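You operate a simulated robot arm through the tools that you are given. There is no shell and no other tool. Be economical: measure what you need, move in short steps, check, and stop when the job is done.

You run a simulated robot arm. Do the job below in one go: nothing can be reset, and whatever is moved stays where it is left.

Task
Sew the pouch marked FIRM shut and put it in the blue tray.
Fine: leave the foot up.

Only the result counts: the job must be done as asked and must still hold three seconds after the hand-in. Knocking over, shifting, dropping, spilling or breaking anything else fails it.

Robot
A 7-joint arm with a two-finger parallel gripper, fixed in place. Base frame: the origin is at the foot of the arm, x ahead of it, y to its left, z up. Readings come in cm, rad, newtons and seconds.
With the tool pointing down near the work surface it reaches from about 24 to 68 cm from the base axis. Its first joint turns from -1.152 to 1.152 rad. Payload 2.4 kg.
The tool frame sits at the grasp point between the pads (the TCP): z along the fingers, y along the line on which they close. The tips reach 3 cm beyond it. The gripper opens to 9.4 cm. The fingers are 2.8 cm wide and 1 cm thick; the gripper's body (5 by 9.6 cm) begins 5.5 cm behind the TCP.
Orientation is told as [roll, pitch, yaw] about the base's x, y, z axes, in that order, counted from this pose: with the fingers straight down and closing along the base's y, the tool's x points along the base's -x, its y along +y and its z along -z.

Tools
- The arm moves only by the tool servo_tool. Its argument "series" is a list of rows, each a list of 7 numbers: the finger opening in mm, from 0 to 94, then the shift along the tool's x, y, z in mm, then the turn, a rotation vector about the tool's x, y, z in rad. In form: [[jaw, tx, ty, tz, rx, ry, rz], ...]. A call has 1 to 20 rows; each row is the pose to reach, as a shift and turn from the pose commanded when the call began, along the tool's axes at that moment. Each row takes 0.2 s and may step no farther than 5 cm and 0.15 rad from the row before; otherwise, or with a gripper value out of range, the whole call is refused. Where a pose cannot be reached the arm comes as near as it can. A force on the tool above 40 N (or 10 N above the force at the start of the call, whichever is more), or a blocked arm, ends the call early, and 0.2 s more pass. The fingers move at their own pace (about 15.3 cm/s each) and stop on an object; they squeeze with about 40 N. The grip force told is the motor's: it shows also when the fingers shut on nothing. Time passes only in rows, and 0.2 s behind the last, so rows that repeat a pose let the fingers close. It gives the time, the measured TCP pose, the force on the tool (base axes), the opening and the grip force at its end, in the units of the frame above (readings bear some noise).
- Cameras (640 x 400 px; columns grow to the right, rows downward): "scene" is fixed at [4.59, 47.38, 146.44]; the picture's right is [-0.70, -0.71, 0.00], its down [-0.28, 0.27, -0.92] and it looks along [0.66, -0.65, -0.39] (base axes); focal length 340 px, centre (320, 200). "wrist" rides on the gripper at [7.6, 1.4, -10.2] in the tool frame; the picture's right is [-0.18, 0.98, 0.00], its down [-0.75, -0.14, -0.64] and it looks along [-0.63, -0.12, 0.77] (tool axes); focal length 243 px, centre (320, 200). There is no depth. A picture from a camera that has moved, and an enlarged one, comes with that camera's place and axes in the base frame and with its lens.
- capture(camera): a new picture of that camera. No time passes.
- close_up(camera, box): a new picture of the part [left, top, right, bottom] of that camera's present view, enlarged. No time passes.
- sign_off(): hands the job in; it is judged then, once.

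Work in short steps. Places have to be worked out from the pictures, the camera data and where the tool is seen: move nearer, look again, correct. Check each grasp and each placing, and mend what went wrong. You have 120 turns and 84 pictures in all, those below and enlarged ones among them. Open the gripper and draw the arm clear of the work before you hand the job in, unless the task says otherwise; then end with one line.

The tools are called after "Emit:" by a JSON object that holds its "fn" and its "kwargs". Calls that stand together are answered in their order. servo_tool: Moves the arm, as the interface text tells. Its arguments: {"type":"object","properties":{"series":{"type":"array"}},"required":["series"]} The other tools are called the same way: capture (camera) takes a picture; close_up (camera, box) takes an enlarged picture of a part of a camera's view; sign_off () hands the job in.

At the start:

```text
clock: 0.0
position: [34.84, -2.38, 132.99]
orientation: [0.0, 0.001, -0.001]
wrist_force: [0.3, -0.5, -0.8]
grip_width: 9.39
grip_force: 0.1
```

scene: 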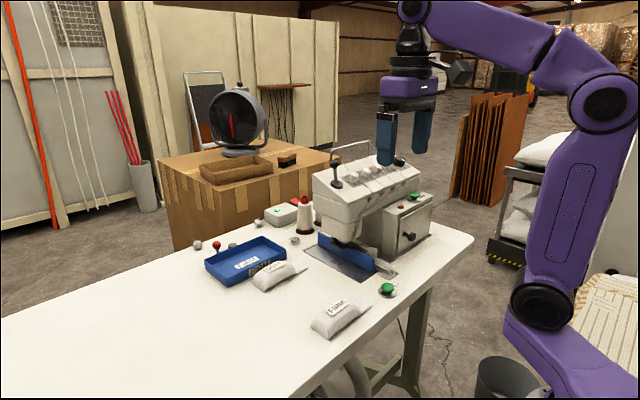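
wrist: 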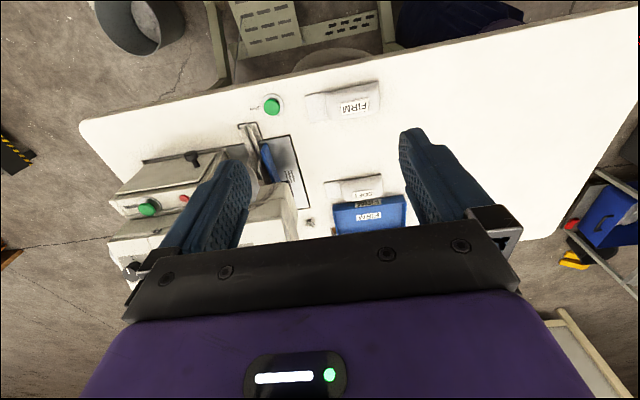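

I start by looking closer at the machine and the pouches.

Emit:
{"fn": "close_up", "kwargs": {"camera": "scene", "box": [290, 140, 450, 300]}}

Emit:
{"fn": "close_up", "kwargs": {"camera": "scene", "box": [180, 190, 420, 340]}}

Emit:
{"fn": "close_up", "kwargs": {"camera": "wrist", "box": [100, 60, 420, 260]}}

```text
2.50 times, centred on (370, 220) of scene
camera zoom: at [4.59, 47.38, 146.44], right [-0.7, -0.71, 0.0], down [-0.28, 0.27, -0.92], along [0.66, -0.65, -0.39], focal length 851 px, centre (195, 150)
```

zoom: 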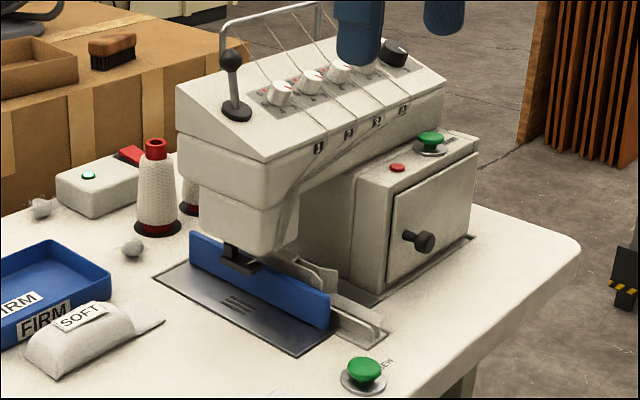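

```text
2.67 times, centred on (300, 265) of scene
camera zoom: at [4.59, 47.38, 146.44], right [-0.7, -0.71, 0.0], down [-0.28, 0.27, -0.92], along [0.66, -0.65, -0.39], focal length 908 px, centre (373, 27)
```

zoom: 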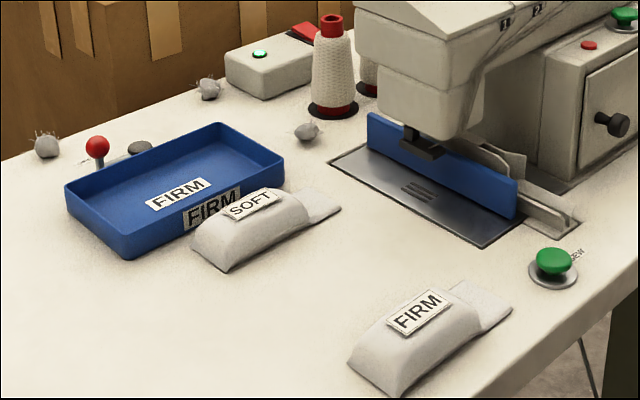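

```text
2.00 times, centred on (260, 160) of wrist
camera zoom: at [27.17, -1.05, 143.35], right [0.18, 0.98, 0.0], down [0.75, -0.14, 0.64], along [0.63, -0.12, -0.77], focal length 485 px, centre (440, 280)
```

zoom: 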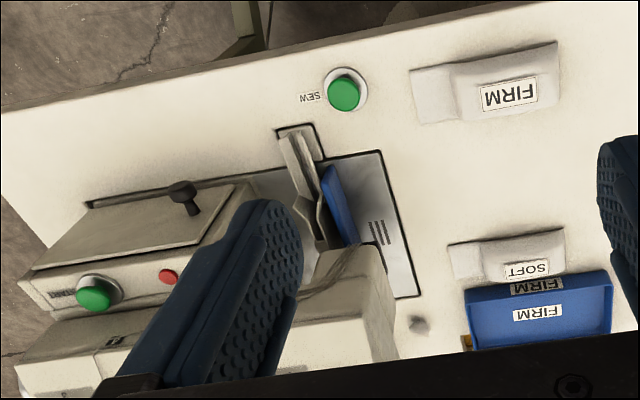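

I'll move nearer with the camera turned toward the machine's sewing area to understand it.

Emit:
{"fn": "servo_tool", "kwargs": {"series": [[94, -12, -1, 30, 0, 0, 0.125], [94, -24, -2, 60, 0, 0, 0.25], [94, -36, -3, 90, 0, 0, 0.375], [94, -48, -4, 120, 0, 0, 0.5], [94, -60, -5, 150, 0, 0, 0.625], [94, -72, -6, 180, 0, 0, 0.75]]}}

Emit:
{"fn": "capture", "kwargs": {"camera": "wrist"}}

```text
clock: 1.4
position: [41.98, -3.03, 115.15]
orientation: [0.001, 0.0, -0.753]
wrist_force: [-0.2, -0.5, 0.4]
grip_width: 9.43
grip_force: 0.0
```

```text
78 pictures are left
camera wrist: at [37.48, 3.17, 125.39], right [0.81, 0.59, 0.0], down [0.45, -0.62, 0.64], along [0.38, -0.52, -0.77], focal length 243 px, centre (320, 200)
```

wrist: 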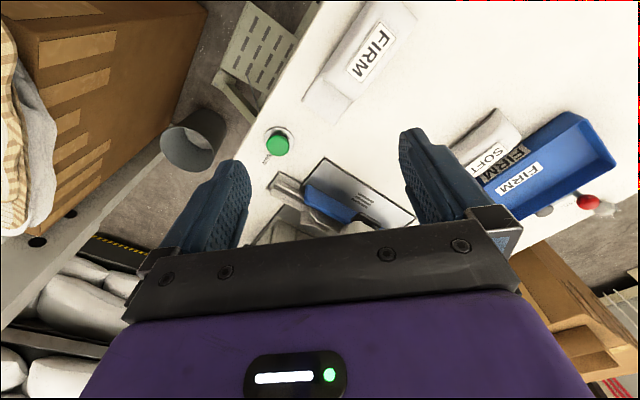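

Emit:
{"fn": "close_up", "kwargs": {"camera": "wrist", "box": [230, 110, 430, 240]}}

Emit:
{"fn": "close_up", "kwargs": {"camera": "scene", "box": [310, 200, 410, 300]}}

Emit:
{"fn": "close_up", "kwargs": {"camera": "scene", "box": [310, 140, 440, 220]}}

Emit:
{"fn": "close_up", "kwargs": {"camera": "scene", "box": [185, 190, 325, 290]}}

```text
3.08 times, centred on (330, 175) of wrist
camera zoom: at [37.48, 3.17, 125.39], right [0.81, 0.59, 0.0], down [0.45, -0.62, 0.64], along [0.38, -0.52, -0.77], focal length 746 px, centre (289, 277)
```

zoom: 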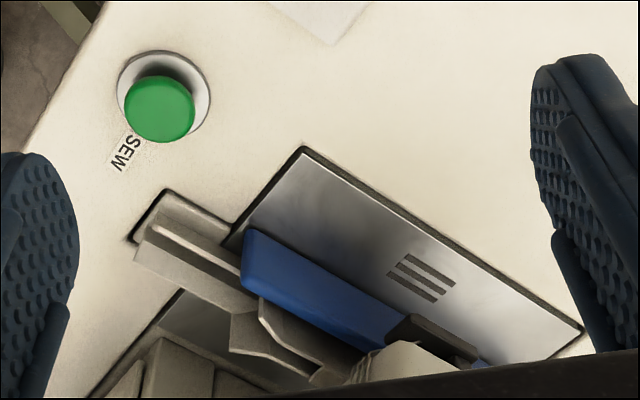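

```text
4.00 times, centred on (360, 250) of scene
camera zoom: at [4.59, 47.38, 146.44], right [-0.7, -0.71, 0.0], down [-0.28, 0.27, -0.92], along [0.65, -0.65, -0.39], focal length 1362 px, centre (160, 0)
```

zoom: 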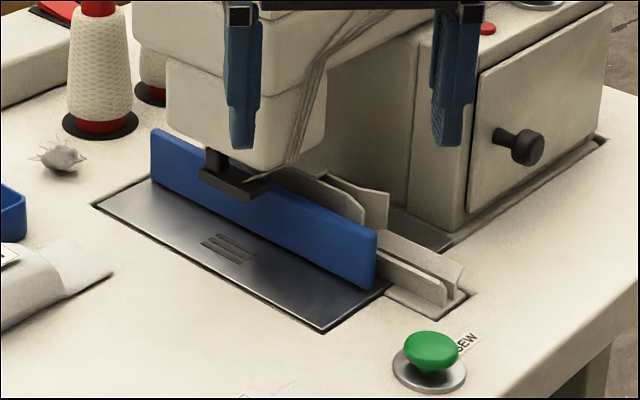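

```text
4.92 times, centred on (375, 180) of scene
camera zoom: at [4.59, 47.38, 146.44], right [-0.7, -0.71, 0.0], down [-0.28, 0.27, -0.92], along [0.65, -0.65, -0.39], focal length 1676 px, centre (49, 298)
```

zoom: 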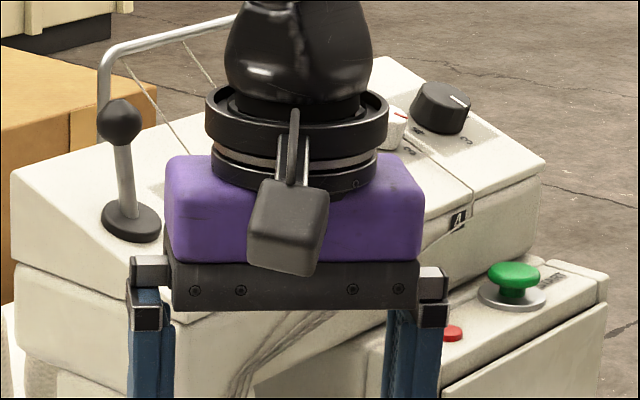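

```text
4.00 times, centred on (255, 240) of scene
camera zoom: at [4.59, 47.38, 146.44], right [-0.7, -0.71, 0.0], down [-0.28, 0.27, -0.92], along [0.65, -0.65, -0.39], focal length 1362 px, centre (580, 40)
```

zoom: 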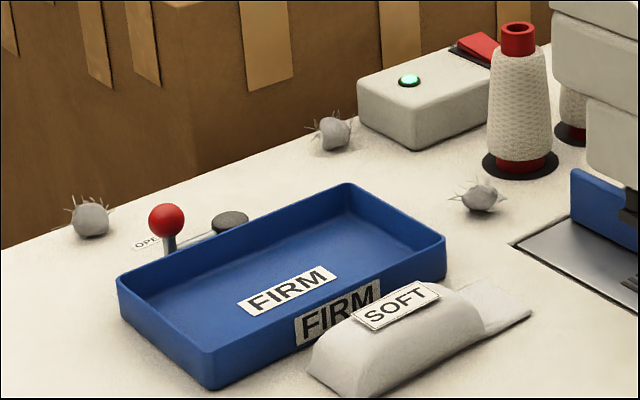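

Foot sits at about (60.4,-15.6,96), right over the feed dogs, with the blue fence behind it. I'll raise and go above the machine to read its knobs and labels.

Emit:
{"fn": "servo_tool", "kwargs": {"series": [[94, 0, 0, -45, 0, 0, 0], [94, 0, 0, -90, 0, 0, 0], [94, 0, 0, -135, 0, 0, 0], [94, 0, 0, -180, 0, 0, 0], [94, -35, -10, -180, 0, 0, -0.125], [94, -70, -20, -180, 0, 0, -0.25], [94, -105, -31, -180, 0, 0, -0.375], [94, -140, -41, -180, 0, 0, -0.5], [94, -175, -51, -180, 0, 0, -0.625], [94, -210, -62, -180, 0, 0, -0.75], [94, -245, -72, -180, 0, 0, -0.75]]}}

Emit:
{"fn": "capture", "kwargs": {"camera": "wrist"}}

Emit:
{"fn": "capture", "kwargs": {"camera": "scene"}}

```text
clock: 3.8
position: [52.16, -22.35, 127.09]
orientation: [0.001, 0.0, 0.003]
wrist_force: [-0.1, 2.2, 0.6]
grip_width: 9.41
grip_force: 0.1
out of reach, approached as far as the arm can: row 7, 8, 9, 10, 11
```

```text
73 pictures are left
camera wrist: at [44.6, -21.0, 137.36], right [0.18, 0.98, 0.0], down [0.75, -0.14, 0.64], along [0.63, -0.12, -0.77], focal length 243 px, centre (320, 200)
```

wrist: 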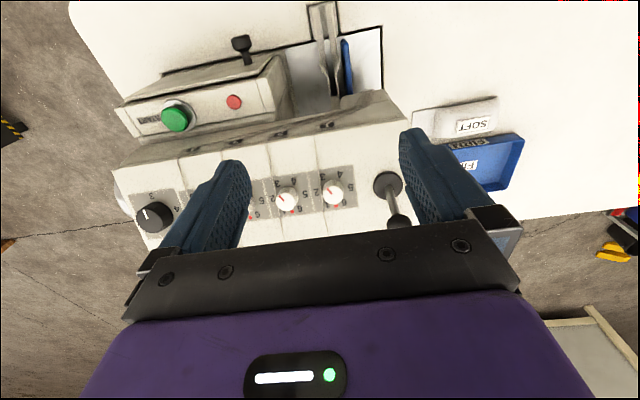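

```text
72 pictures are left
```

scene: 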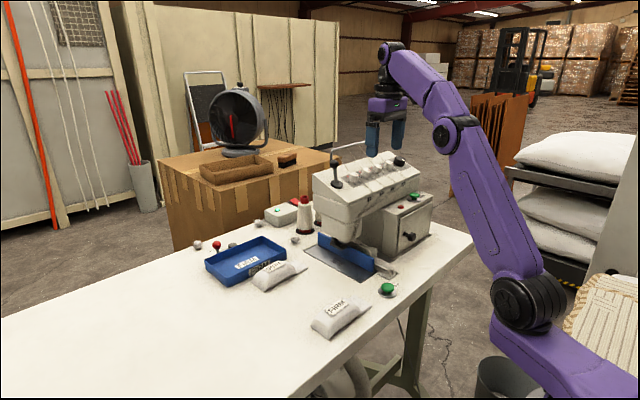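

Emit:
{"fn": "close_up", "kwargs": {"camera": "wrist", "box": [100, 80, 420, 260]}}

Emit:
{"fn": "close_up", "kwargs": {"camera": "wrist", "box": [270, 0, 410, 120]}}

Emit:
{"fn": "close_up", "kwargs": {"camera": "scene", "box": [310, 145, 440, 225]}}

```text
2.00 times, centred on (260, 170) of wrist
camera zoom: at [44.6, -21.0, 137.36], right [0.18, 0.98, 0.0], down [0.75, -0.14, 0.64], along [0.63, -0.12, -0.77], focal length 485 px, centre (440, 260)
```

zoom: 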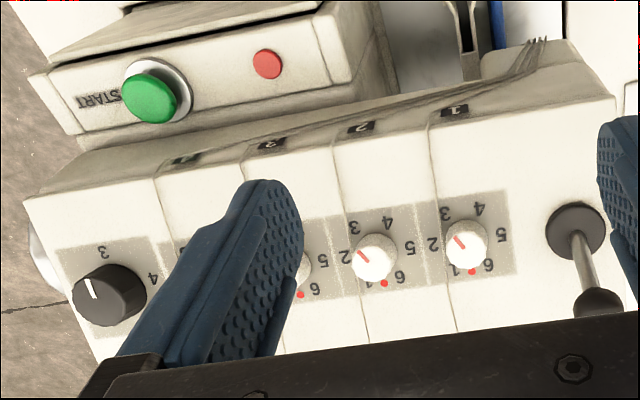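

```text
3.33 times, centred on (340, 60) of wrist
camera zoom: at [44.6, -21.0, 137.36], right [0.18, 0.98, 0.0], down [0.75, -0.14, 0.64], along [0.63, -0.12, -0.77], focal length 809 px, centre (253, 667)
```

zoom: 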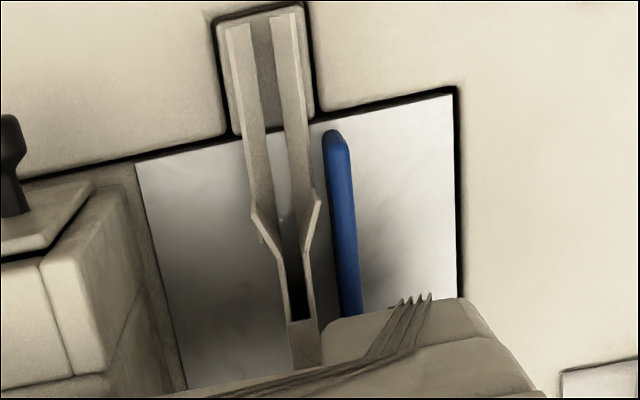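

```text
4.92 times, centred on (375, 185) of scene
camera zoom: at [4.57, 47.41, 146.44], right [-0.7, -0.71, 0.0], down [-0.28, 0.27, -0.92], along [0.66, -0.65, -0.39], focal length 1676 px, centre (49, 274)
```

zoom: 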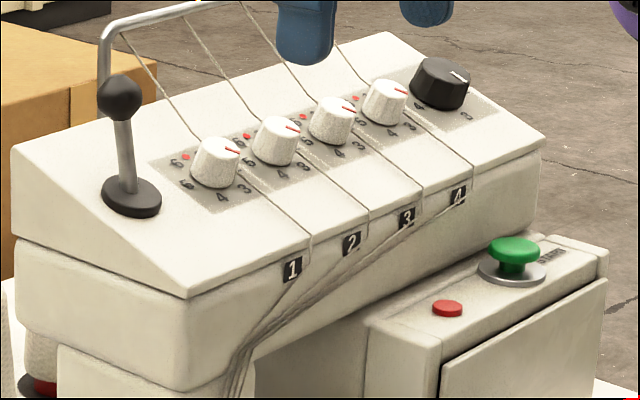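

The machine has START, SEW, a stop, dials, and a lever; four dials match. Next I look at the tray region and the red lever (looks like x≈75–90), moving back and left.

Emit:
{"fn": "servo_tool", "kwargs": {"series": [[94, 20, 40, 0, 0, 0, 0], [94, 40, 80, 0, 0, 0, 0], [94, 50, 120, 0, 0, 0, 0], [94, 50, 160, 0, 0, 0, 0], [94, 50, 200, 0, 0, 0, 0], [94, 50, 240, 0, 0, 0, 0], [94, 50, 280, 0, 0, 0, 0], [94, 50, 300, 40, 0, 0, 0]]}}

Emit:
{"fn": "capture", "kwargs": {"camera": "wrist"}}

```text
clock: 5.6
position: [47.07, 7.8, 123.12]
orientation: [-0.001, 0.001, 0.0]
wrist_force: [1.0, 0.3, -0.4]
grip_width: 9.39
grip_force: 0.0
```

```text
68 pictures are left
camera wrist: at [39.46, 9.15, 133.4], right [0.18, 0.98, 0.0], down [0.75, -0.14, 0.64], along [0.63, -0.12, -0.77], focal length 243 px, centre (320, 200)
```

wrist: 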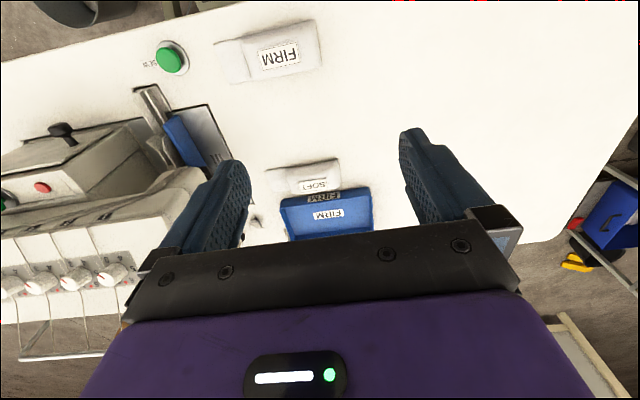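

Emit:
{"fn": "close_up", "kwargs": {"camera": "scene", "box": [185, 225, 265, 275]}}

Emit:
{"fn": "close_up", "kwargs": {"camera": "wrist", "box": [120, 30, 380, 250]}}

```text
8.00 times, centred on (225, 250) of scene
camera zoom: at [4.59, 47.38, 146.44], right [-0.7, -0.71, 0.0], down [-0.28, 0.27, -0.92], along [0.66, -0.65, -0.39], focal length 2724 px, centre (1080, -200)
```

zoom: 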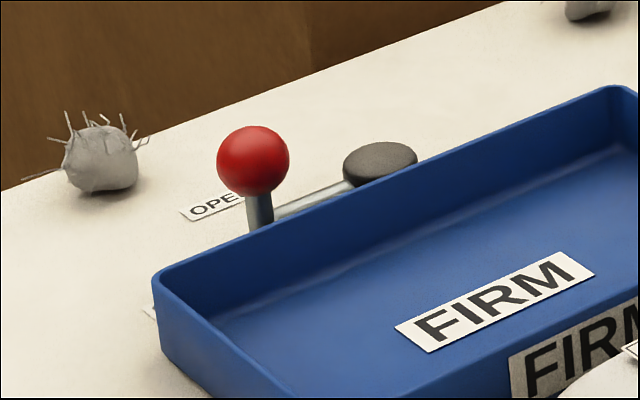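

```text
1.82 times, centred on (250, 140) of wrist
camera zoom: at [39.46, 9.15, 133.4], right [0.18, 0.98, 0.0], down [0.75, -0.14, 0.64], along [0.63, -0.12, -0.77], focal length 441 px, centre (447, 309)
```

zoom: 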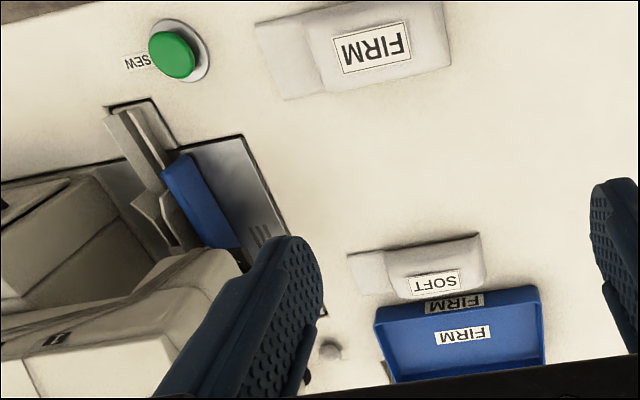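

The red handle is a swing lever beside an "OPEN" label behind the tray. I'll move forward for a look at it and to learn the reach.

Emit:
{"fn": "servo_tool", "kwargs": {"series": [[94, -30, 0, 20, 0, 0, 0], [94, -60, 0, 40, 0, 0, 0], [94, -90, 0, 60, 0, 0, 0], [94, -120, 0, 70, 0, 0, 0], [94, -150, 0, 80, 0, 0, 0], [94, -180, 0, 80, 0, 0, 0]]}}

Emit:
{"fn": "capture", "kwargs": {"camera": "wrist"}}

```text
clock: 7.0
position: [64.28, 7.73, 114.9]
orientation: [0.001, 0.005, -0.001]
wrist_force: [-0.1, -0.2, -1.6]
grip_width: 9.43
grip_force: 0.1
out of reach, approached as far as the arm can: row 6
```

```text
65 pictures are left
camera wrist: at [56.71, 9.0, 125.34], right [0.18, 0.98, 0.0], down [0.76, -0.14, 0.64], along [0.63, -0.12, -0.77], focal length 243 px, centre (320, 200)
```

wrist: 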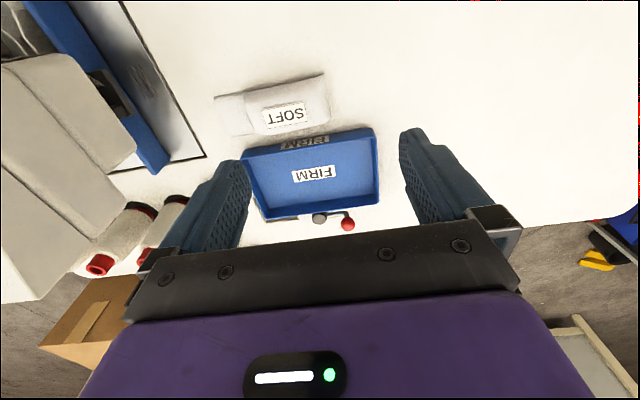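

Emit:
{"fn": "close_up", "kwargs": {"camera": "wrist", "box": [200, 70, 420, 240]}}

Emit:
{"fn": "close_up", "kwargs": {"camera": "wrist", "box": [0, 0, 240, 180]}}

```text
2.35 times, centred on (310, 155) of wrist
camera zoom: at [56.71, 9.0, 125.34], right [0.18, 0.98, 0.0], down [0.76, -0.14, 0.64], along [0.63, -0.12, -0.77], focal length 571 px, centre (344, 306)
```

zoom: 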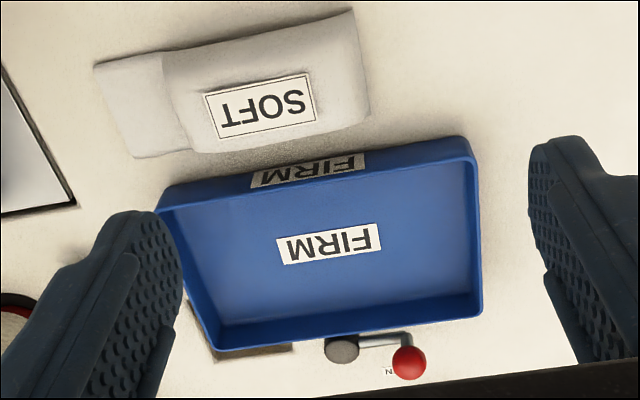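

```text
2.22 times, centred on (120, 90) of wrist
camera zoom: at [56.71, 9.0, 125.34], right [0.18, 0.98, 0.0], down [0.76, -0.14, 0.64], along [0.63, -0.12, -0.77], focal length 539 px, centre (764, 444)
```

zoom: 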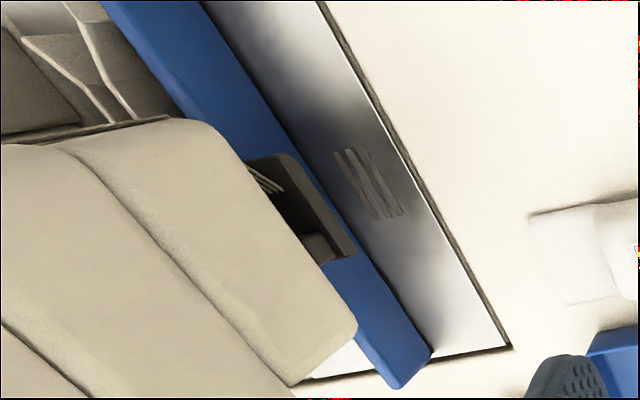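

Tray spans about x 71–83, y −5–13; the lever behind it is not needed so far. Next I hover over the FIRM pouch with the tool yawed −90° so the fingers close across its width.

Emit:
{"fn": "servo_tool", "kwargs": {"series": [[94, 17, -5, 0, 0, 0, 0.131], [94, 34, -10, 0, 0, 0, 0.262], [94, 51, -15, 0, 0, 0, 0.393], [94, 68, -19, 0, 0, 0, 0.524], [94, 85, -24, 0, 0, 0, 0.655], [94, 102, -29, 0, 0, 0, 0.786], [94, 119, -34, 0, 0, 0, 0.917], [94, 136, -39, 0, 0, 0, 1.048], [94, 153, -44, 0, 0, 0, 1.179], [94, 170, -48, 10, 0, 0, 1.31], [94, 187, -53, 20, 0, 0, 1.441], [94, 203, -57, 30, 0, 0, 1.571]]}}

Emit:
{"fn": "capture", "kwargs": {"camera": "wrist"}}

```text
clock: 9.6
position: [43.98, 2.01, 112.07]
orientation: [-0.001, 0.0, -1.574]
wrist_force: [-0.7, -0.7, 0.6]
grip_width: 9.39
grip_force: 0.0
```

```text
62 pictures are left
camera wrist: at [45.45, 9.39, 122.32], right [0.98, -0.19, 0.0], down [-0.14, -0.75, 0.64], along [-0.12, -0.63, -0.77], focal length 243 px, centre (320, 200)
```

wrist: 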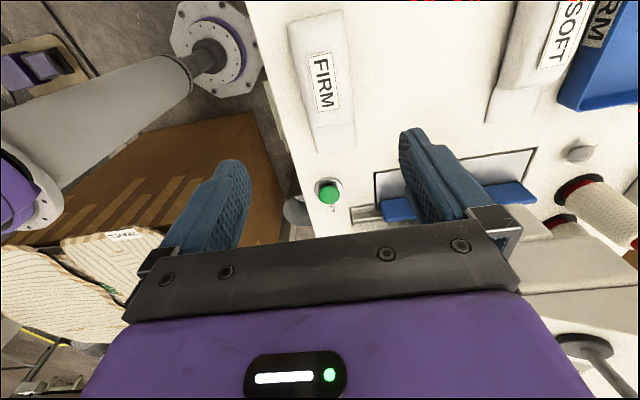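

Emit:
{"fn": "close_up", "kwargs": {"camera": "wrist", "box": [240, 0, 480, 170]}}

```text
2.35 times, centred on (360, 85) of wrist
camera zoom: at [45.45, 9.39, 122.32], right [0.98, -0.19, 0.0], down [-0.14, -0.75, 0.64], along [-0.12, -0.63, -0.77], focal length 571 px, centre (226, 471)
```

zoom: 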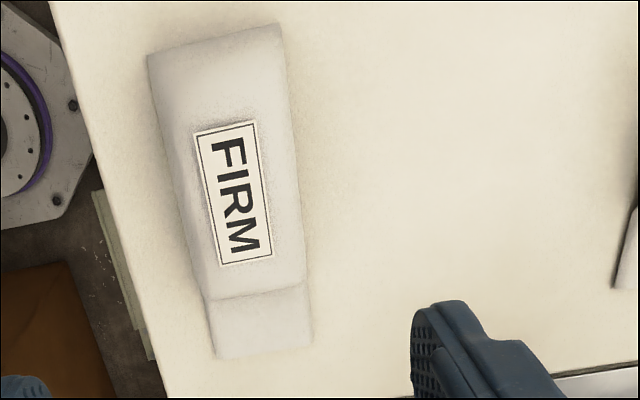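

The pouch is square to the axes: x 41.8–47.5, y −7.0 (mouth) to 7.9 (body −3.3 to 7.9). I descend over the body at (44.6, 3.0) and close.

Emit:
{"fn": "servo_tool", "kwargs": {"series": [[94, 10, 6, 40, 0, 0, 0], [94, 10, 6, 80, 0, 0, 0], [94, 10, 6, 120, 0, 0, 0], [94, 10, 6, 150, 0, 0, 0], [94, 10, 6, 168, 0, 0, 0], [94, 10, 6, 168, 0, 0, 0]]}}

Emit:
{"fn": "close_up", "kwargs": {"camera": "scene", "box": [280, 260, 420, 350]}}

```text
clock: 11.0
position: [44.62, 2.97, 95.28]
orientation: [0.001, -0.001, -1.572]
wrist_force: [0.0, 0.7, -0.3]
grip_width: 9.39
grip_force: 0.2
```

```text
4.44 times, centred on (350, 305) of scene
camera zoom: at [4.59, 47.38, 146.44], right [-0.7, -0.71, 0.0], down [-0.28, 0.27, -0.92], along [0.66, -0.65, -0.39], focal length 1513 px, centre (187, -267)
```

zoom: 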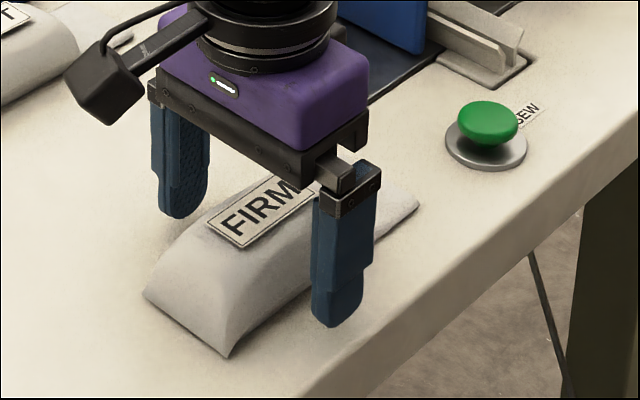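

The fingers straddle the pouch; I close them and lift 3 cm.

Emit:
{"fn": "servo_tool", "kwargs": {"series": [[50, 0, 0, 0, 0, 0, 0], [50, 0, 0, 0, 0, 0, 0], [50, 0, 0, 0, 0, 0, 0], [50, 0, 0, -10, 0, 0, 0], [50, 0, 0, -20, 0, 0, 0], [50, 0, 0, -30, 0, 0, 0]]}}

Emit:
{"fn": "close_up", "kwargs": {"camera": "scene", "box": [280, 240, 420, 350]}}

```text
clock: 12.4
position: [44.77, 2.99, 98.36]
orientation: [-0.001, -0.002, -1.571]
wrist_force: [-0.4, -0.6, -1.4]
grip_width: 5.46
grip_force: 39.5
```

```text
3.64 times, centred on (350, 295) of scene
camera zoom: at [4.59, 47.38, 146.44], right [-0.7, -0.71, 0.0], down [-0.28, 0.27, -0.92], along [0.66, -0.65, -0.39], focal length 1238 px, centre (211, -146)
```

zoom: 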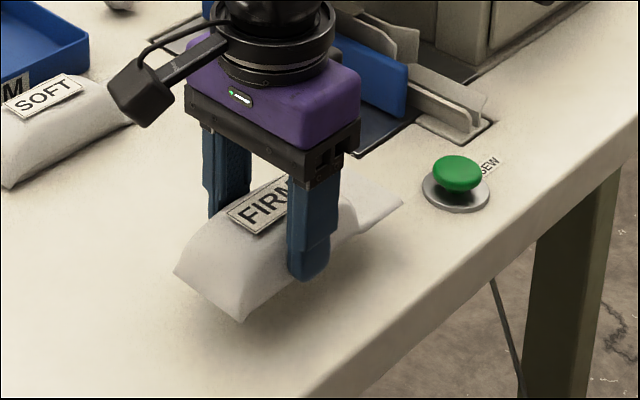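

Held well. SOFT (x 64–70, y −7–8) would be close to the outer finger at the sewing place, so I set the pouch down and regrip 2.5 cm nearer the mouth.

Emit:
{"fn": "servo_tool", "kwargs": {"series": [[50, 0, 0, 15, 0, 0, 0], [50, 0, 0, 29, 0, 0, 0], [50, 0, 0, 29, 0, 0, 0], [80, 0, 0, 29, 0, 0, 0], [80, 0, 0, 29, 0, 0, 0], [80, -12, 0, 29, 0, 0, 0], [80, -25, 0, 29, 0, 0, 0], [50, -25, 0, 29, 0, 0, 0], [50, -25, 0, 29, 0, 0, 0], [50, -25, 0, 29, 0, 0, 0], [50, -25, 0, 19, 0, 0, 0], [50, -25, 0, 10, 0, 0, 0]]}}

Emit:
{"fn": "capture", "kwargs": {"camera": "wrist"}}

Emit:
{"fn": "close_up", "kwargs": {"camera": "scene", "box": [280, 220, 420, 350]}}

```text
clock: 15.0
position: [44.63, 0.47, 97.44]
orientation: [0.002, 0.001, -1.569]
wrist_force: [-0.8, -0.3, 0.0]
grip_width: 5.46
grip_force: 40.2
```

```text
58 pictures are left
camera wrist: at [46.22, 7.92, 107.58], right [0.98, -0.18, 0.0], down [-0.14, -0.75, 0.64], along [-0.12, -0.63, -0.77], focal length 243 px, centre (320, 200)
```

wrist: 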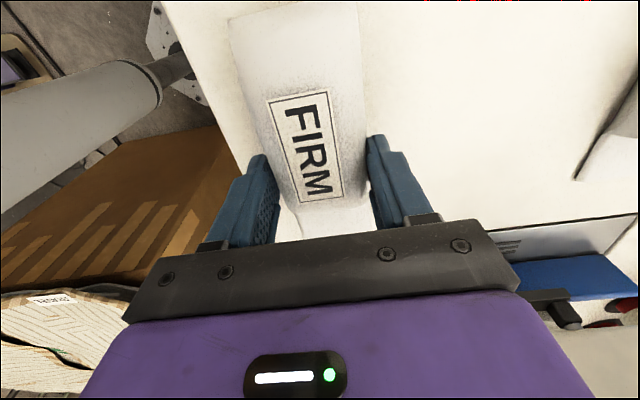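

```text
3.08 times, centred on (350, 285) of scene
camera zoom: at [4.59, 47.38, 146.44], right [-0.7, -0.71, 0.0], down [-0.28, 0.27, -0.92], along [0.66, -0.65, -0.39], focal length 1048 px, centre (228, -62)
```

zoom: 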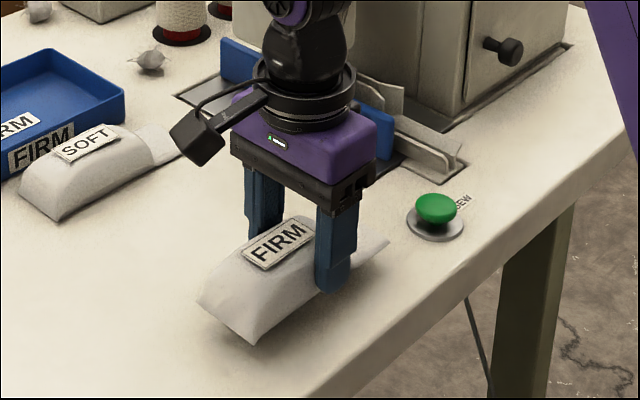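

The machine head's end face is near y≈−13.5, so the wrist above needs clearance: I set down, regrip here with the tool leaned 0.25 rad away from the machine (about the closing axis), and lift.

Emit:
{"fn": "servo_tool", "kwargs": {"series": [[50, 0, 0, 10, 0, 0, 0], [50, 0, 0, 20, 0, 0, 0], [78, 0, 0, 20, 0, 0, 0], [78, 0, 0, 20, 0, 0, 0], [78, 0, 0, 20, 0, -0.125, 0], [78, 0, 0, 20, 0, -0.25, 0], [78, 0, 0, 20, 0, -0.25, 0], [50, 0, 0, 20, 0, -0.25, 0], [50, 0, 0, 20, 0, -0.25, 0], [50, 0, 0, 20, 0, -0.25, 0], [50, 0, 0, 10, 0, -0.25, 0], [50, 0, 0, 0, 0, -0.25, 0]]}}

Emit:
{"fn": "close_up", "kwargs": {"camera": "scene", "box": [280, 200, 420, 350]}}

```text
clock: 17.6
position: [44.71, 0.42, 97.25]
orientation: [-0.001, -0.25, -1.571]
wrist_force: [0.7, 0.1, -0.1]
grip_width: 5.52
grip_force: 40.0
```

```text
2.67 times, centred on (350, 275) of scene
camera zoom: at [4.59, 47.38, 146.44], right [-0.7, -0.71, 0.0], down [-0.28, 0.27, -0.92], along [0.66, -0.65, -0.39], focal length 908 px, centre (240, 0)
```

zoom: 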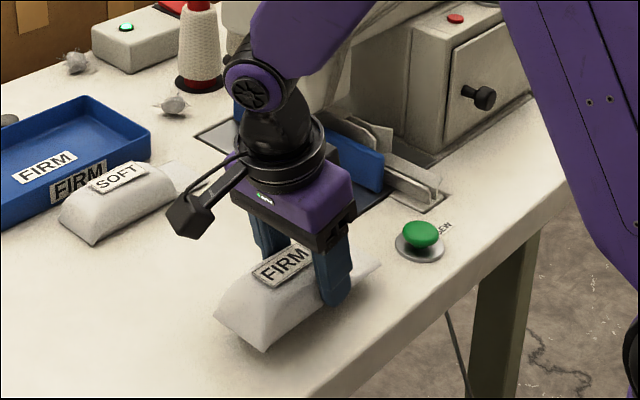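

Good grip, leaned correctly. I carry it to x≈60.2 with the mouth just short of the foot (y≈−13.5), staying lifted 1.8 cm.

Emit:
{"fn": "servo_tool", "kwargs": {"series": [[50, 0, 31, 0, 0, 0, 0], [50, 0, 62, 0, 0, 0, 0], [50, -15, 93, 4, 0, 0, 0], [50, -31, 124, 8, 0, 0, 0], [50, -46, 140, 12, 0, 0, 0], [50, -62, 155, 16, 0, 0, 0], [50, -62, 155, 16, 0, 0, 0]]}}

Emit:
{"fn": "close_up", "kwargs": {"camera": "scene", "box": [250, 160, 410, 300]}}

Emit:
{"fn": "capture", "kwargs": {"camera": "wrist"}}

```text
clock: 19.2
position: [60.21, -5.84, 97.24]
orientation: [0.0, -0.251, -1.57]
wrist_force: [0.7, -0.6, -0.7]
grip_width: 5.57
grip_force: 39.9
```

```text
2.86 times, centred on (330, 230) of scene
camera zoom: at [4.6, 47.38, 146.44], right [-0.7, -0.71, 0.0], down [-0.28, 0.27, -0.92], along [0.65, -0.65, -0.39], focal length 973 px, centre (291, 114)
```

zoom: 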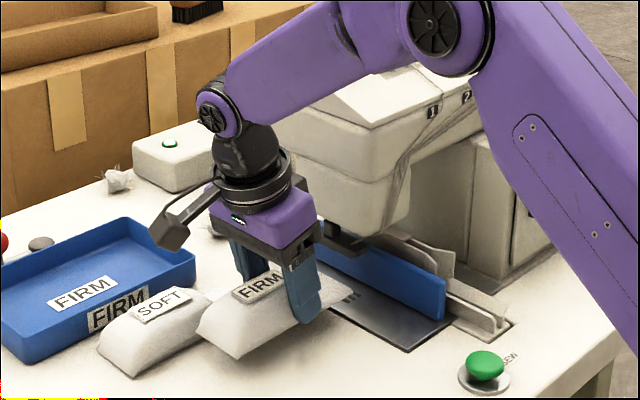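

```text
54 pictures are left
camera wrist: at [61.64, 3.92, 105.39], right [0.98, -0.18, 0.05], down [-0.14, -0.57, 0.81], along [-0.12, -0.8, -0.59], focal length 243 px, centre (320, 200)
```

wrist: 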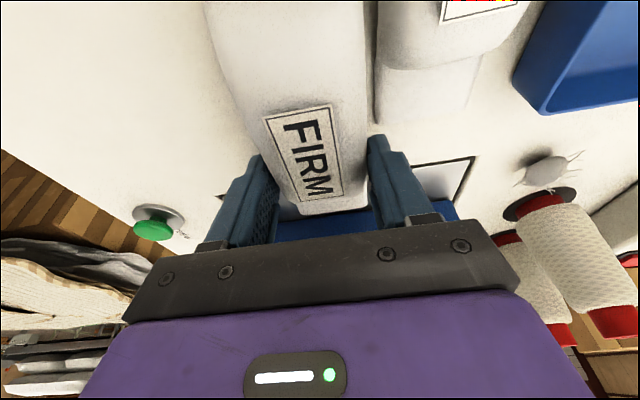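

Clear of SOFT. Now I lower to just above the table and slide the mouth under the foot toward the fence.

Emit:
{"fn": "servo_tool", "kwargs": {"series": [[50, 3.5, 0, 13.6, 0, 0, 0], [50, -4, 0, 15.6, 0, 0, 0], [50, -11, 0, 17.3, 0, 0, 0], [50, -17, 0, 19, 0, 0, 0], [50, -23.6, 0, 20.5, 0, 0, 0], [50, -28, 0, 21.6, 0, 0, 0], [50, -32.4, 0, 22.7, 0, 0, 0]]}}

Emit:
{"fn": "close_up", "kwargs": {"camera": "scene", "box": [270, 180, 410, 300]}}

Emit:
{"fn": "capture", "kwargs": {"camera": "wrist"}}

```text
clock: 20.8
position: [60.16, -9.52, 95.62]
orientation: [0.0, -0.249, -1.569]
wrist_force: [-0.1, -0.6, 0.1]
grip_width: 5.54
grip_force: 39.4
```

```text
3.33 times, centred on (340, 240) of scene
camera zoom: at [4.59, 47.38, 146.44], right [-0.7, -0.71, 0.0], down [-0.28, 0.27, -0.92], along [0.66, -0.65, -0.39], focal length 1135 px, centre (253, 67)
```

zoom: 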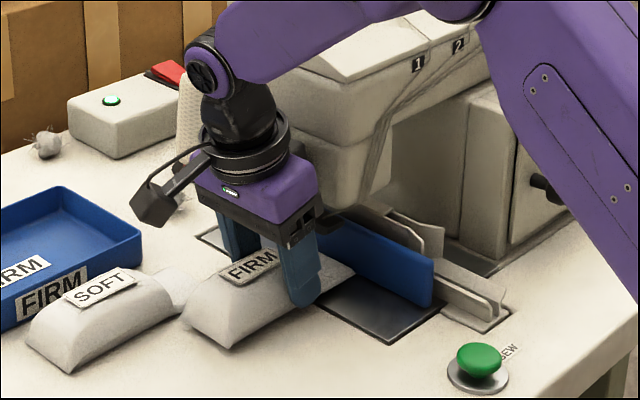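

```text
52 pictures are left
camera wrist: at [61.54, 0.14, 103.83], right [0.98, -0.18, 0.05], down [-0.14, -0.57, 0.81], along [-0.12, -0.8, -0.59], focal length 243 px, centre (320, 200)
```

wrist: 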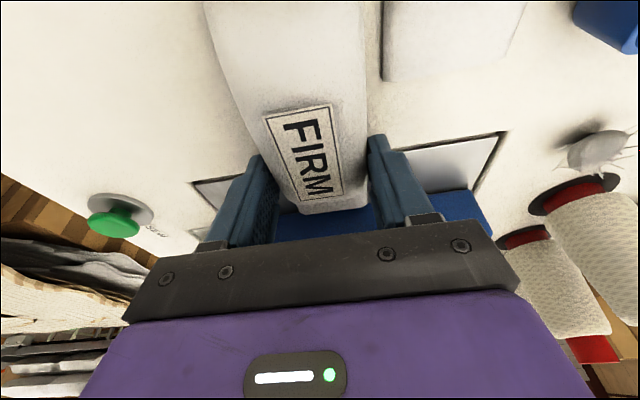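

No contact yet; I edge another 5 mm toward the fence and read the force.

Emit:
{"fn": "servo_tool", "kwargs": {"series": [[50, -1.9, 0, 0.5, 0, 0, 0], [50, -2.9, 0, 0.7, 0, 0, 0], [50, -3.9, 0, 1, 0, 0, 0], [50, -4.8, 0, 1.2, 0, 0, 0]]}}

Emit:
{"fn": "close_up", "kwargs": {"camera": "wrist", "box": [190, 130, 530, 250]}}

```text
clock: 21.8
position: [60.08, -10.16, 95.64]
orientation: [0.0, -0.25, -1.571]
wrist_force: [-0.2, 0.2, -0.9]
grip_width: 5.55
grip_force: 40.1
```

```text
1.88 times, centred on (360, 190) of wrist
camera zoom: at [61.59, -0.42, 103.87], right [0.98, -0.18, 0.05], down [-0.14, -0.57, 0.81], along [-0.12, -0.8, -0.59], focal length 457 px, centre (245, 219)
```

zoom: 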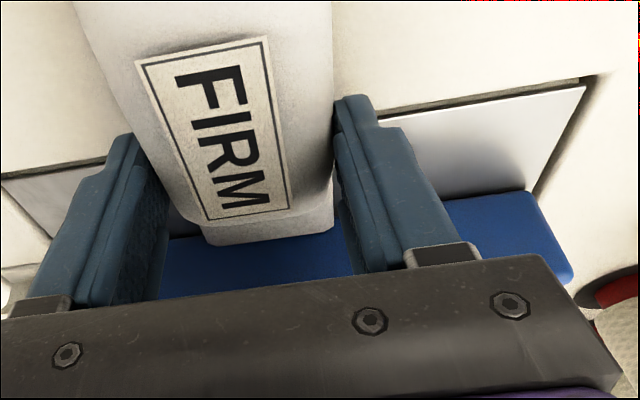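

Fence base computes to y≈−18.1, mouth at ≈−17.7. I continue gently another 6 mm, watching for contact.

Emit:
{"fn": "servo_tool", "kwargs": {"series": [[50, -1.5, 0, 0.4, 0, 0, 0], [50, -3, 0, 0.7, 0, 0, 0], [50, -4.4, 0, 1.1, 0, 0, 0], [50, -4.4, 0, 1.1, 0, 0, 0]]}}

```text
clock: 22.8
position: [60.19, -10.23, 95.79]
orientation: [-0.002, -0.249, -1.57]
wrist_force: [-8.3, 17.8, 0.6]
grip_width: 5.55
grip_force: 40.0
```

Contact with the fence (18 N). I relax a few mm of push, lower the last bit onto the plate, and look.

Emit:
{"fn": "servo_tool", "kwargs": {"series": [[50, 3.2, 0, -0.8, 0, 0, 0], [50, 3.4, 0, 1, 0, 0, 0], [50, 3.6, 0, 2, 0, 0, 0], [50, 3.6, 0, 2, 0, 0, 0]]}}

Emit:
{"fn": "close_up", "kwargs": {"camera": "scene", "box": [290, 200, 400, 300]}}

```text
clock: 23.8
position: [60.17, -10.45, 95.55]
orientation: [0.002, -0.25, -1.572]
wrist_force: [1.2, 10.0, 5.5]
grip_width: 5.57
grip_force: 40.3
```

```text
4.00 times, centred on (345, 250) of scene
camera zoom: at [4.59, 47.41, 146.43], right [-0.7, -0.71, 0.0], down [-0.28, 0.27, -0.92], along [0.66, -0.65, -0.39], focal length 1362 px, centre (220, 0)
```

zoom: 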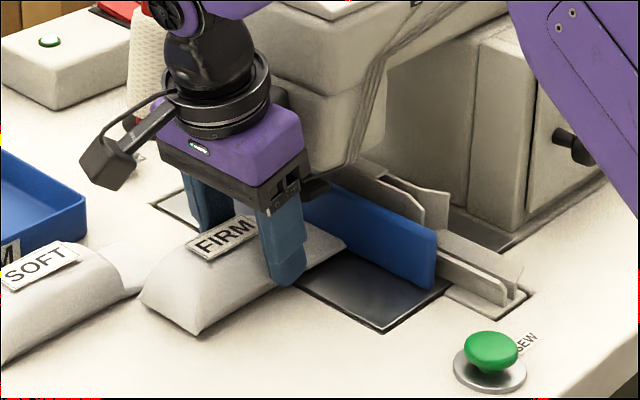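

Seated against fence and plate. I open and withdraw along the tool axis.

Emit:
{"fn": "servo_tool", "kwargs": {"series": [[74, 0, 0, 0, 0, 0, 0], [74, 0, 0, 0, 0, 0, 0], [74, 0, 0, -20, 0, 0, 0], [74, 0, 0, -50, 0, 0, 0], [74, 0, 0, -80, 0, 0, 0], [74, 0, 0, -115, 0, 0, 0], [74, 0, 0, -150, 0, 0, 0]]}}

Emit:
{"fn": "capture", "kwargs": {"camera": "wrist"}}

Emit:
{"fn": "close_up", "kwargs": {"camera": "scene", "box": [270, 200, 410, 300]}}

```text
clock: 25.4
position: [60.14, -6.52, 110.08]
orientation: [0.001, -0.249, -1.57]
wrist_force: [-0.7, -0.5, -0.4]
grip_width: 7.37
grip_force: 0.1
```

```text
49 pictures are left
camera wrist: at [61.56, 3.25, 118.16], right [0.98, -0.18, 0.05], down [-0.14, -0.57, 0.81], along [-0.12, -0.8, -0.59], focal length 243 px, centre (320, 200)
```

wrist: 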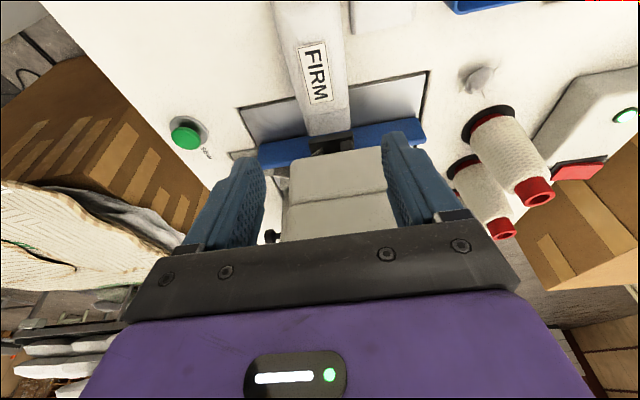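

```text
4.00 times, centred on (340, 250) of scene
camera zoom: at [4.59, 47.38, 146.44], right [-0.7, -0.71, 0.0], down [-0.28, 0.27, -0.92], along [0.66, -0.65, -0.39], focal length 1362 px, centre (240, 0)
```

zoom: 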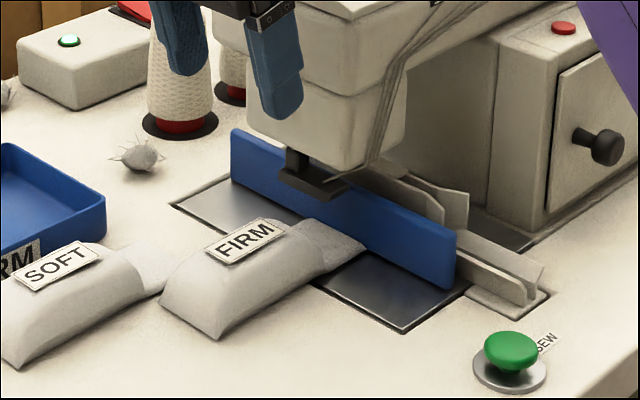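

The flap lies under the raised foot against the fence. I'm told the foot may stay up, so I go over the SEW button (≈(42.3,−13.3)) with fingers closed and tool upright.

Emit:
{"fn": "servo_tool", "kwargs": {"series": [[40, 0, -40, 0, 0, 0.05, 0], [0, 0, -80, 0, 0, 0.1, 0], [0, -10, -120, 10, 0, 0.15, 0], [0, -28, -150, 28, 0, 0.2, 0], [0, -45, -178, 45, 0, 0.25, 0], [0, -56, -178, 56, 0, 0.25, 0]]}}

Emit:
{"fn": "capture", "kwargs": {"camera": "wrist"}}

Emit:
{"fn": "close_up", "kwargs": {"camera": "scene", "box": [320, 200, 460, 310]}}

```text
clock: 26.8
position: [42.2, -13.47, 106.13]
orientation: [0.0, -0.001, -1.571]
wrist_force: [0.7, 0.0, 0.7]
grip_width: 0.02
grip_force: 33.0
```

```text
47 pictures are left
camera wrist: at [43.7, -5.95, 116.36], right [0.98, -0.18, 0.0], down [-0.14, -0.75, 0.64], along [-0.12, -0.63, -0.77], focal length 243 px, centre (320, 200)
```

wrist: 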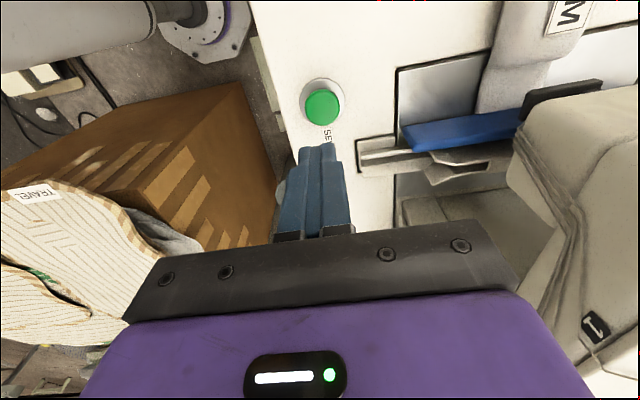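

```text
3.64 times, centred on (390, 255) of scene
camera zoom: at [4.59, 47.38, 146.44], right [-0.7, -0.71, 0.0], down [-0.28, 0.27, -0.92], along [0.66, -0.65, -0.39], focal length 1238 px, centre (66, 0)
```

zoom: 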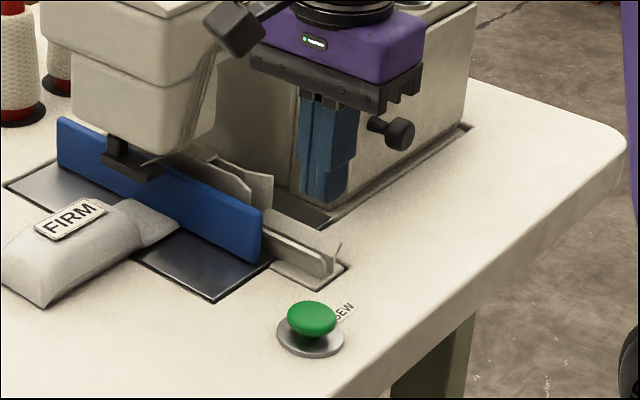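

Tip is directly over the button. I descend and press in small steps, then rise.

Emit:
{"fn": "servo_tool", "kwargs": {"series": [[0, 0, 2, 40, 0, 0, 0], [0, 0, 2, 75, 0, 0, 0], [0, 0, 2, 85, 0, 0, 0], [0, 0, 2, 90, 0, 0, 0], [0, 0, 2, 94, 0, 0, 0], [0, 0, 2, 97, 0, 0, 0], [0, 0, 2, 100, 0, 0, 0], [0, 0, 2, 103, 0, 0, 0]]}}

Emit:
{"fn": "close_up", "kwargs": {"camera": "scene", "box": [270, 180, 430, 310]}}

```text
clock: 28.6
position: [42.45, -13.39, 95.74]
orientation: [0.002, -0.001, -1.572]
wrist_force: [-1.9, 0.2, 12.1]
grip_width: 0.0
grip_force: 33.1
```

```text
3.08 times, centred on (350, 245) of scene
camera zoom: at [4.57, 47.39, 146.44], right [-0.7, -0.71, 0.0], down [-0.28, 0.27, -0.92], along [0.66, -0.65, -0.39], focal length 1048 px, centre (228, 62)
```

zoom: 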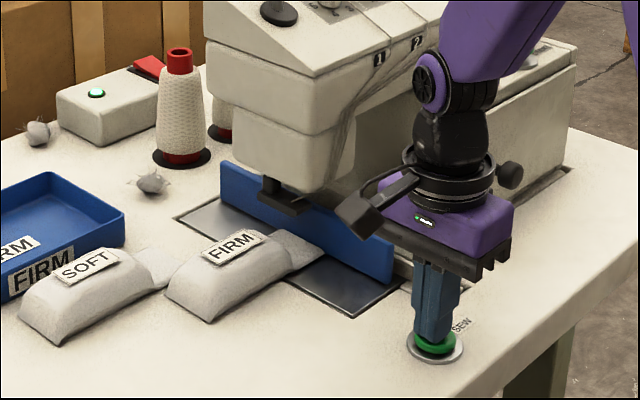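

Emit:
{"fn": "servo_tool", "kwargs": {"series": [[0, 0, 0, 2, 0, 0, 0], [0, 0, 0, 3, 0, 0, 0], [0, 0, 0, 3, 0, 0, 0], [0, 0, 0, -30, 0, 0, 0], [0, 0, 0, -60, 0, 0, 0], [0, 0, 0, -90, 0, 0, 0]]}}

Emit:
{"fn": "close_up", "kwargs": {"camera": "scene", "box": [300, 210, 380, 270]}}

Emit:
{"fn": "close_up", "kwargs": {"camera": "wrist", "box": [380, 0, 640, 200]}}

```text
clock: 30.0
position: [42.58, -13.31, 104.74]
orientation: [-0.002, 0.0, -1.573]
wrist_force: [-0.1, 0.7, -0.7]
grip_width: 0.0
grip_force: 32.9
```

```text
6.67 times, centred on (340, 240) of scene
camera zoom: at [4.59, 47.38, 146.44], right [-0.7, -0.71, 0.0], down [-0.28, 0.27, -0.92], along [0.66, -0.65, -0.39], focal length 2270 px, centre (187, -67)
```

zoom: 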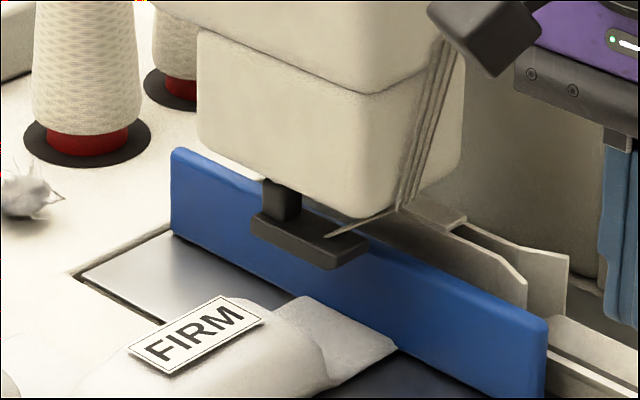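

```text
2.00 times, centred on (510, 100) of wrist
camera zoom: at [44.05, -5.89, 114.98], right [0.98, -0.18, 0.0], down [-0.14, -0.75, 0.64], along [-0.12, -0.63, -0.77], focal length 485 px, centre (-60, 400)
```

zoom: 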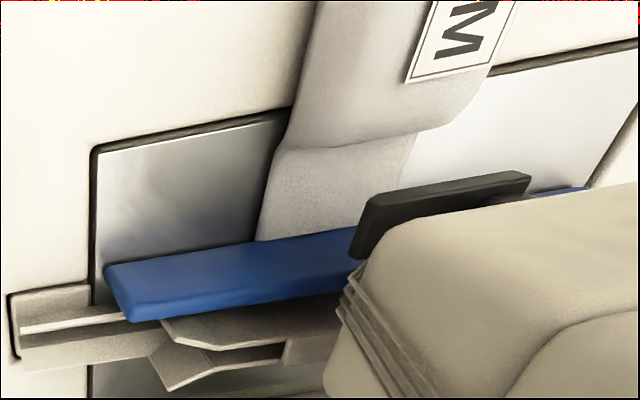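

SEW pressed but no stitches are seen. I look closer at the lever, START label and control box for anything I missed.

Emit:
{"fn": "close_up", "kwargs": {"camera": "scene", "box": [305, 150, 365, 200]}}

Emit:
{"fn": "close_up", "kwargs": {"camera": "scene", "box": [370, 170, 450, 260]}}

Emit:
{"fn": "close_up", "kwargs": {"camera": "scene", "box": [250, 180, 330, 250]}}

```text
8.00 times, centred on (335, 175) of scene
camera zoom: at [4.59, 47.38, 146.44], right [-0.7, -0.71, 0.0], down [-0.28, 0.27, -0.92], along [0.66, -0.65, -0.39], focal length 2724 px, centre (200, 400)
```

zoom: 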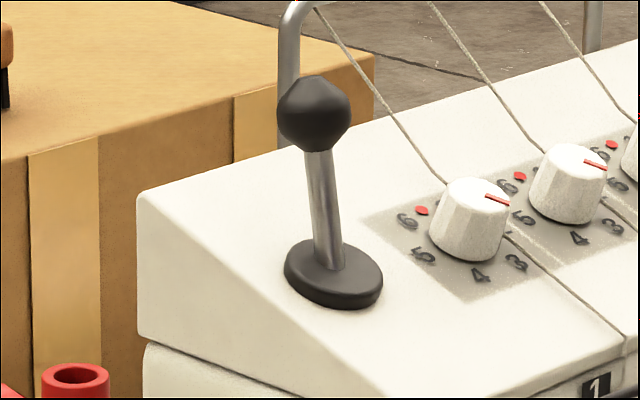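

```text
4.44 times, centred on (410, 215) of scene
camera zoom: at [4.59, 47.38, 146.44], right [-0.7, -0.71, 0.0], down [-0.28, 0.27, -0.92], along [0.66, -0.65, -0.39], focal length 1513 px, centre (-80, 133)
```

zoom: 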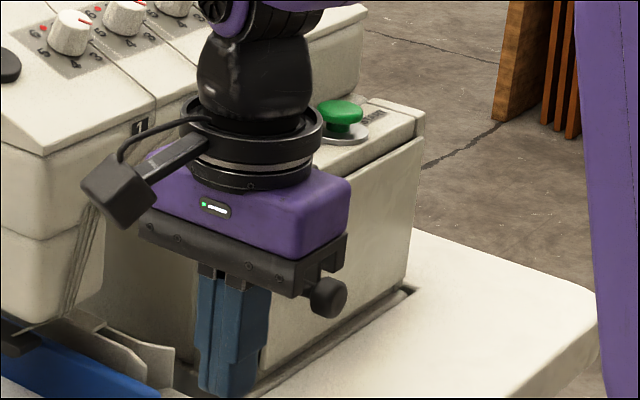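

```text
5.71 times, centred on (290, 215) of scene
camera zoom: at [4.59, 47.38, 146.44], right [-0.7, -0.71, 0.0], down [-0.28, 0.27, -0.92], along [0.66, -0.65, -0.39], focal length 1946 px, centre (491, 114)
```

zoom: 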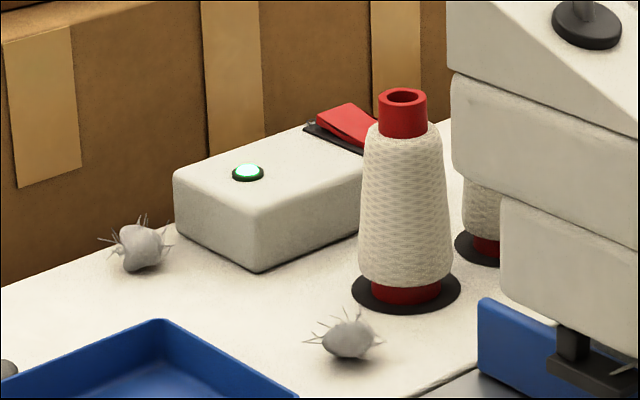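

Power lamp is lit. Before touching other controls I press SEW again, deeper and for longer, and look while it is held.

Emit:
{"fn": "servo_tool", "kwargs": {"series": [[0, 0, 0, 45, 0, 0, 0], [0, 0, 0, 80, 0, 0, 0], [0, 0, 0, 88, 0, 0, 0], [0, 0, 0, 92, 0, 0, 0], [0, 0, 0, 94, 0, 0, 0], [0, 0, 0, 96, 0, 0, 0], [0, 0, 0, 98, 0, 0, 0], [0, 0, 0, 98, 0, 0, 0], [0, 0, 0, 98, 0, 0, 0], [0, 0, 0, 98, 0, 0, 0], [0, 0, 0, 98, 0, 0, 0], [0, 0, 0, 98, 0, 0, 0]]}}

Emit:
{"fn": "close_up", "kwargs": {"camera": "scene", "box": [290, 200, 410, 300]}}

```text
clock: 31.5
position: [42.6, -13.65, 95.61]
orientation: [0.007, -0.004, -1.571]
wrist_force: [-29.3, 13.4, 153.8]
grip_width: 0.01
grip_force: 33.1
stopped in row 7: the force on the tool passed its limit (the readings are from after the stop); the commanded pose is now the measured one
```

```text
4.00 times, centred on (350, 250) of scene
camera zoom: at [4.46, 47.43, 146.43], right [-0.7, -0.71, 0.0], down [-0.27, 0.27, -0.92], along [0.66, -0.65, -0.39], focal length 1362 px, centre (200, 0)
```

zoom: 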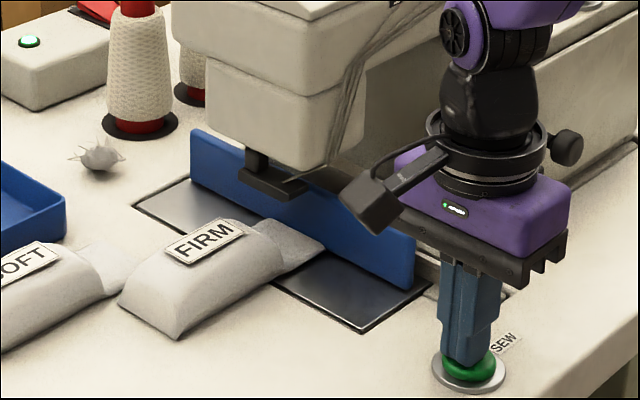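

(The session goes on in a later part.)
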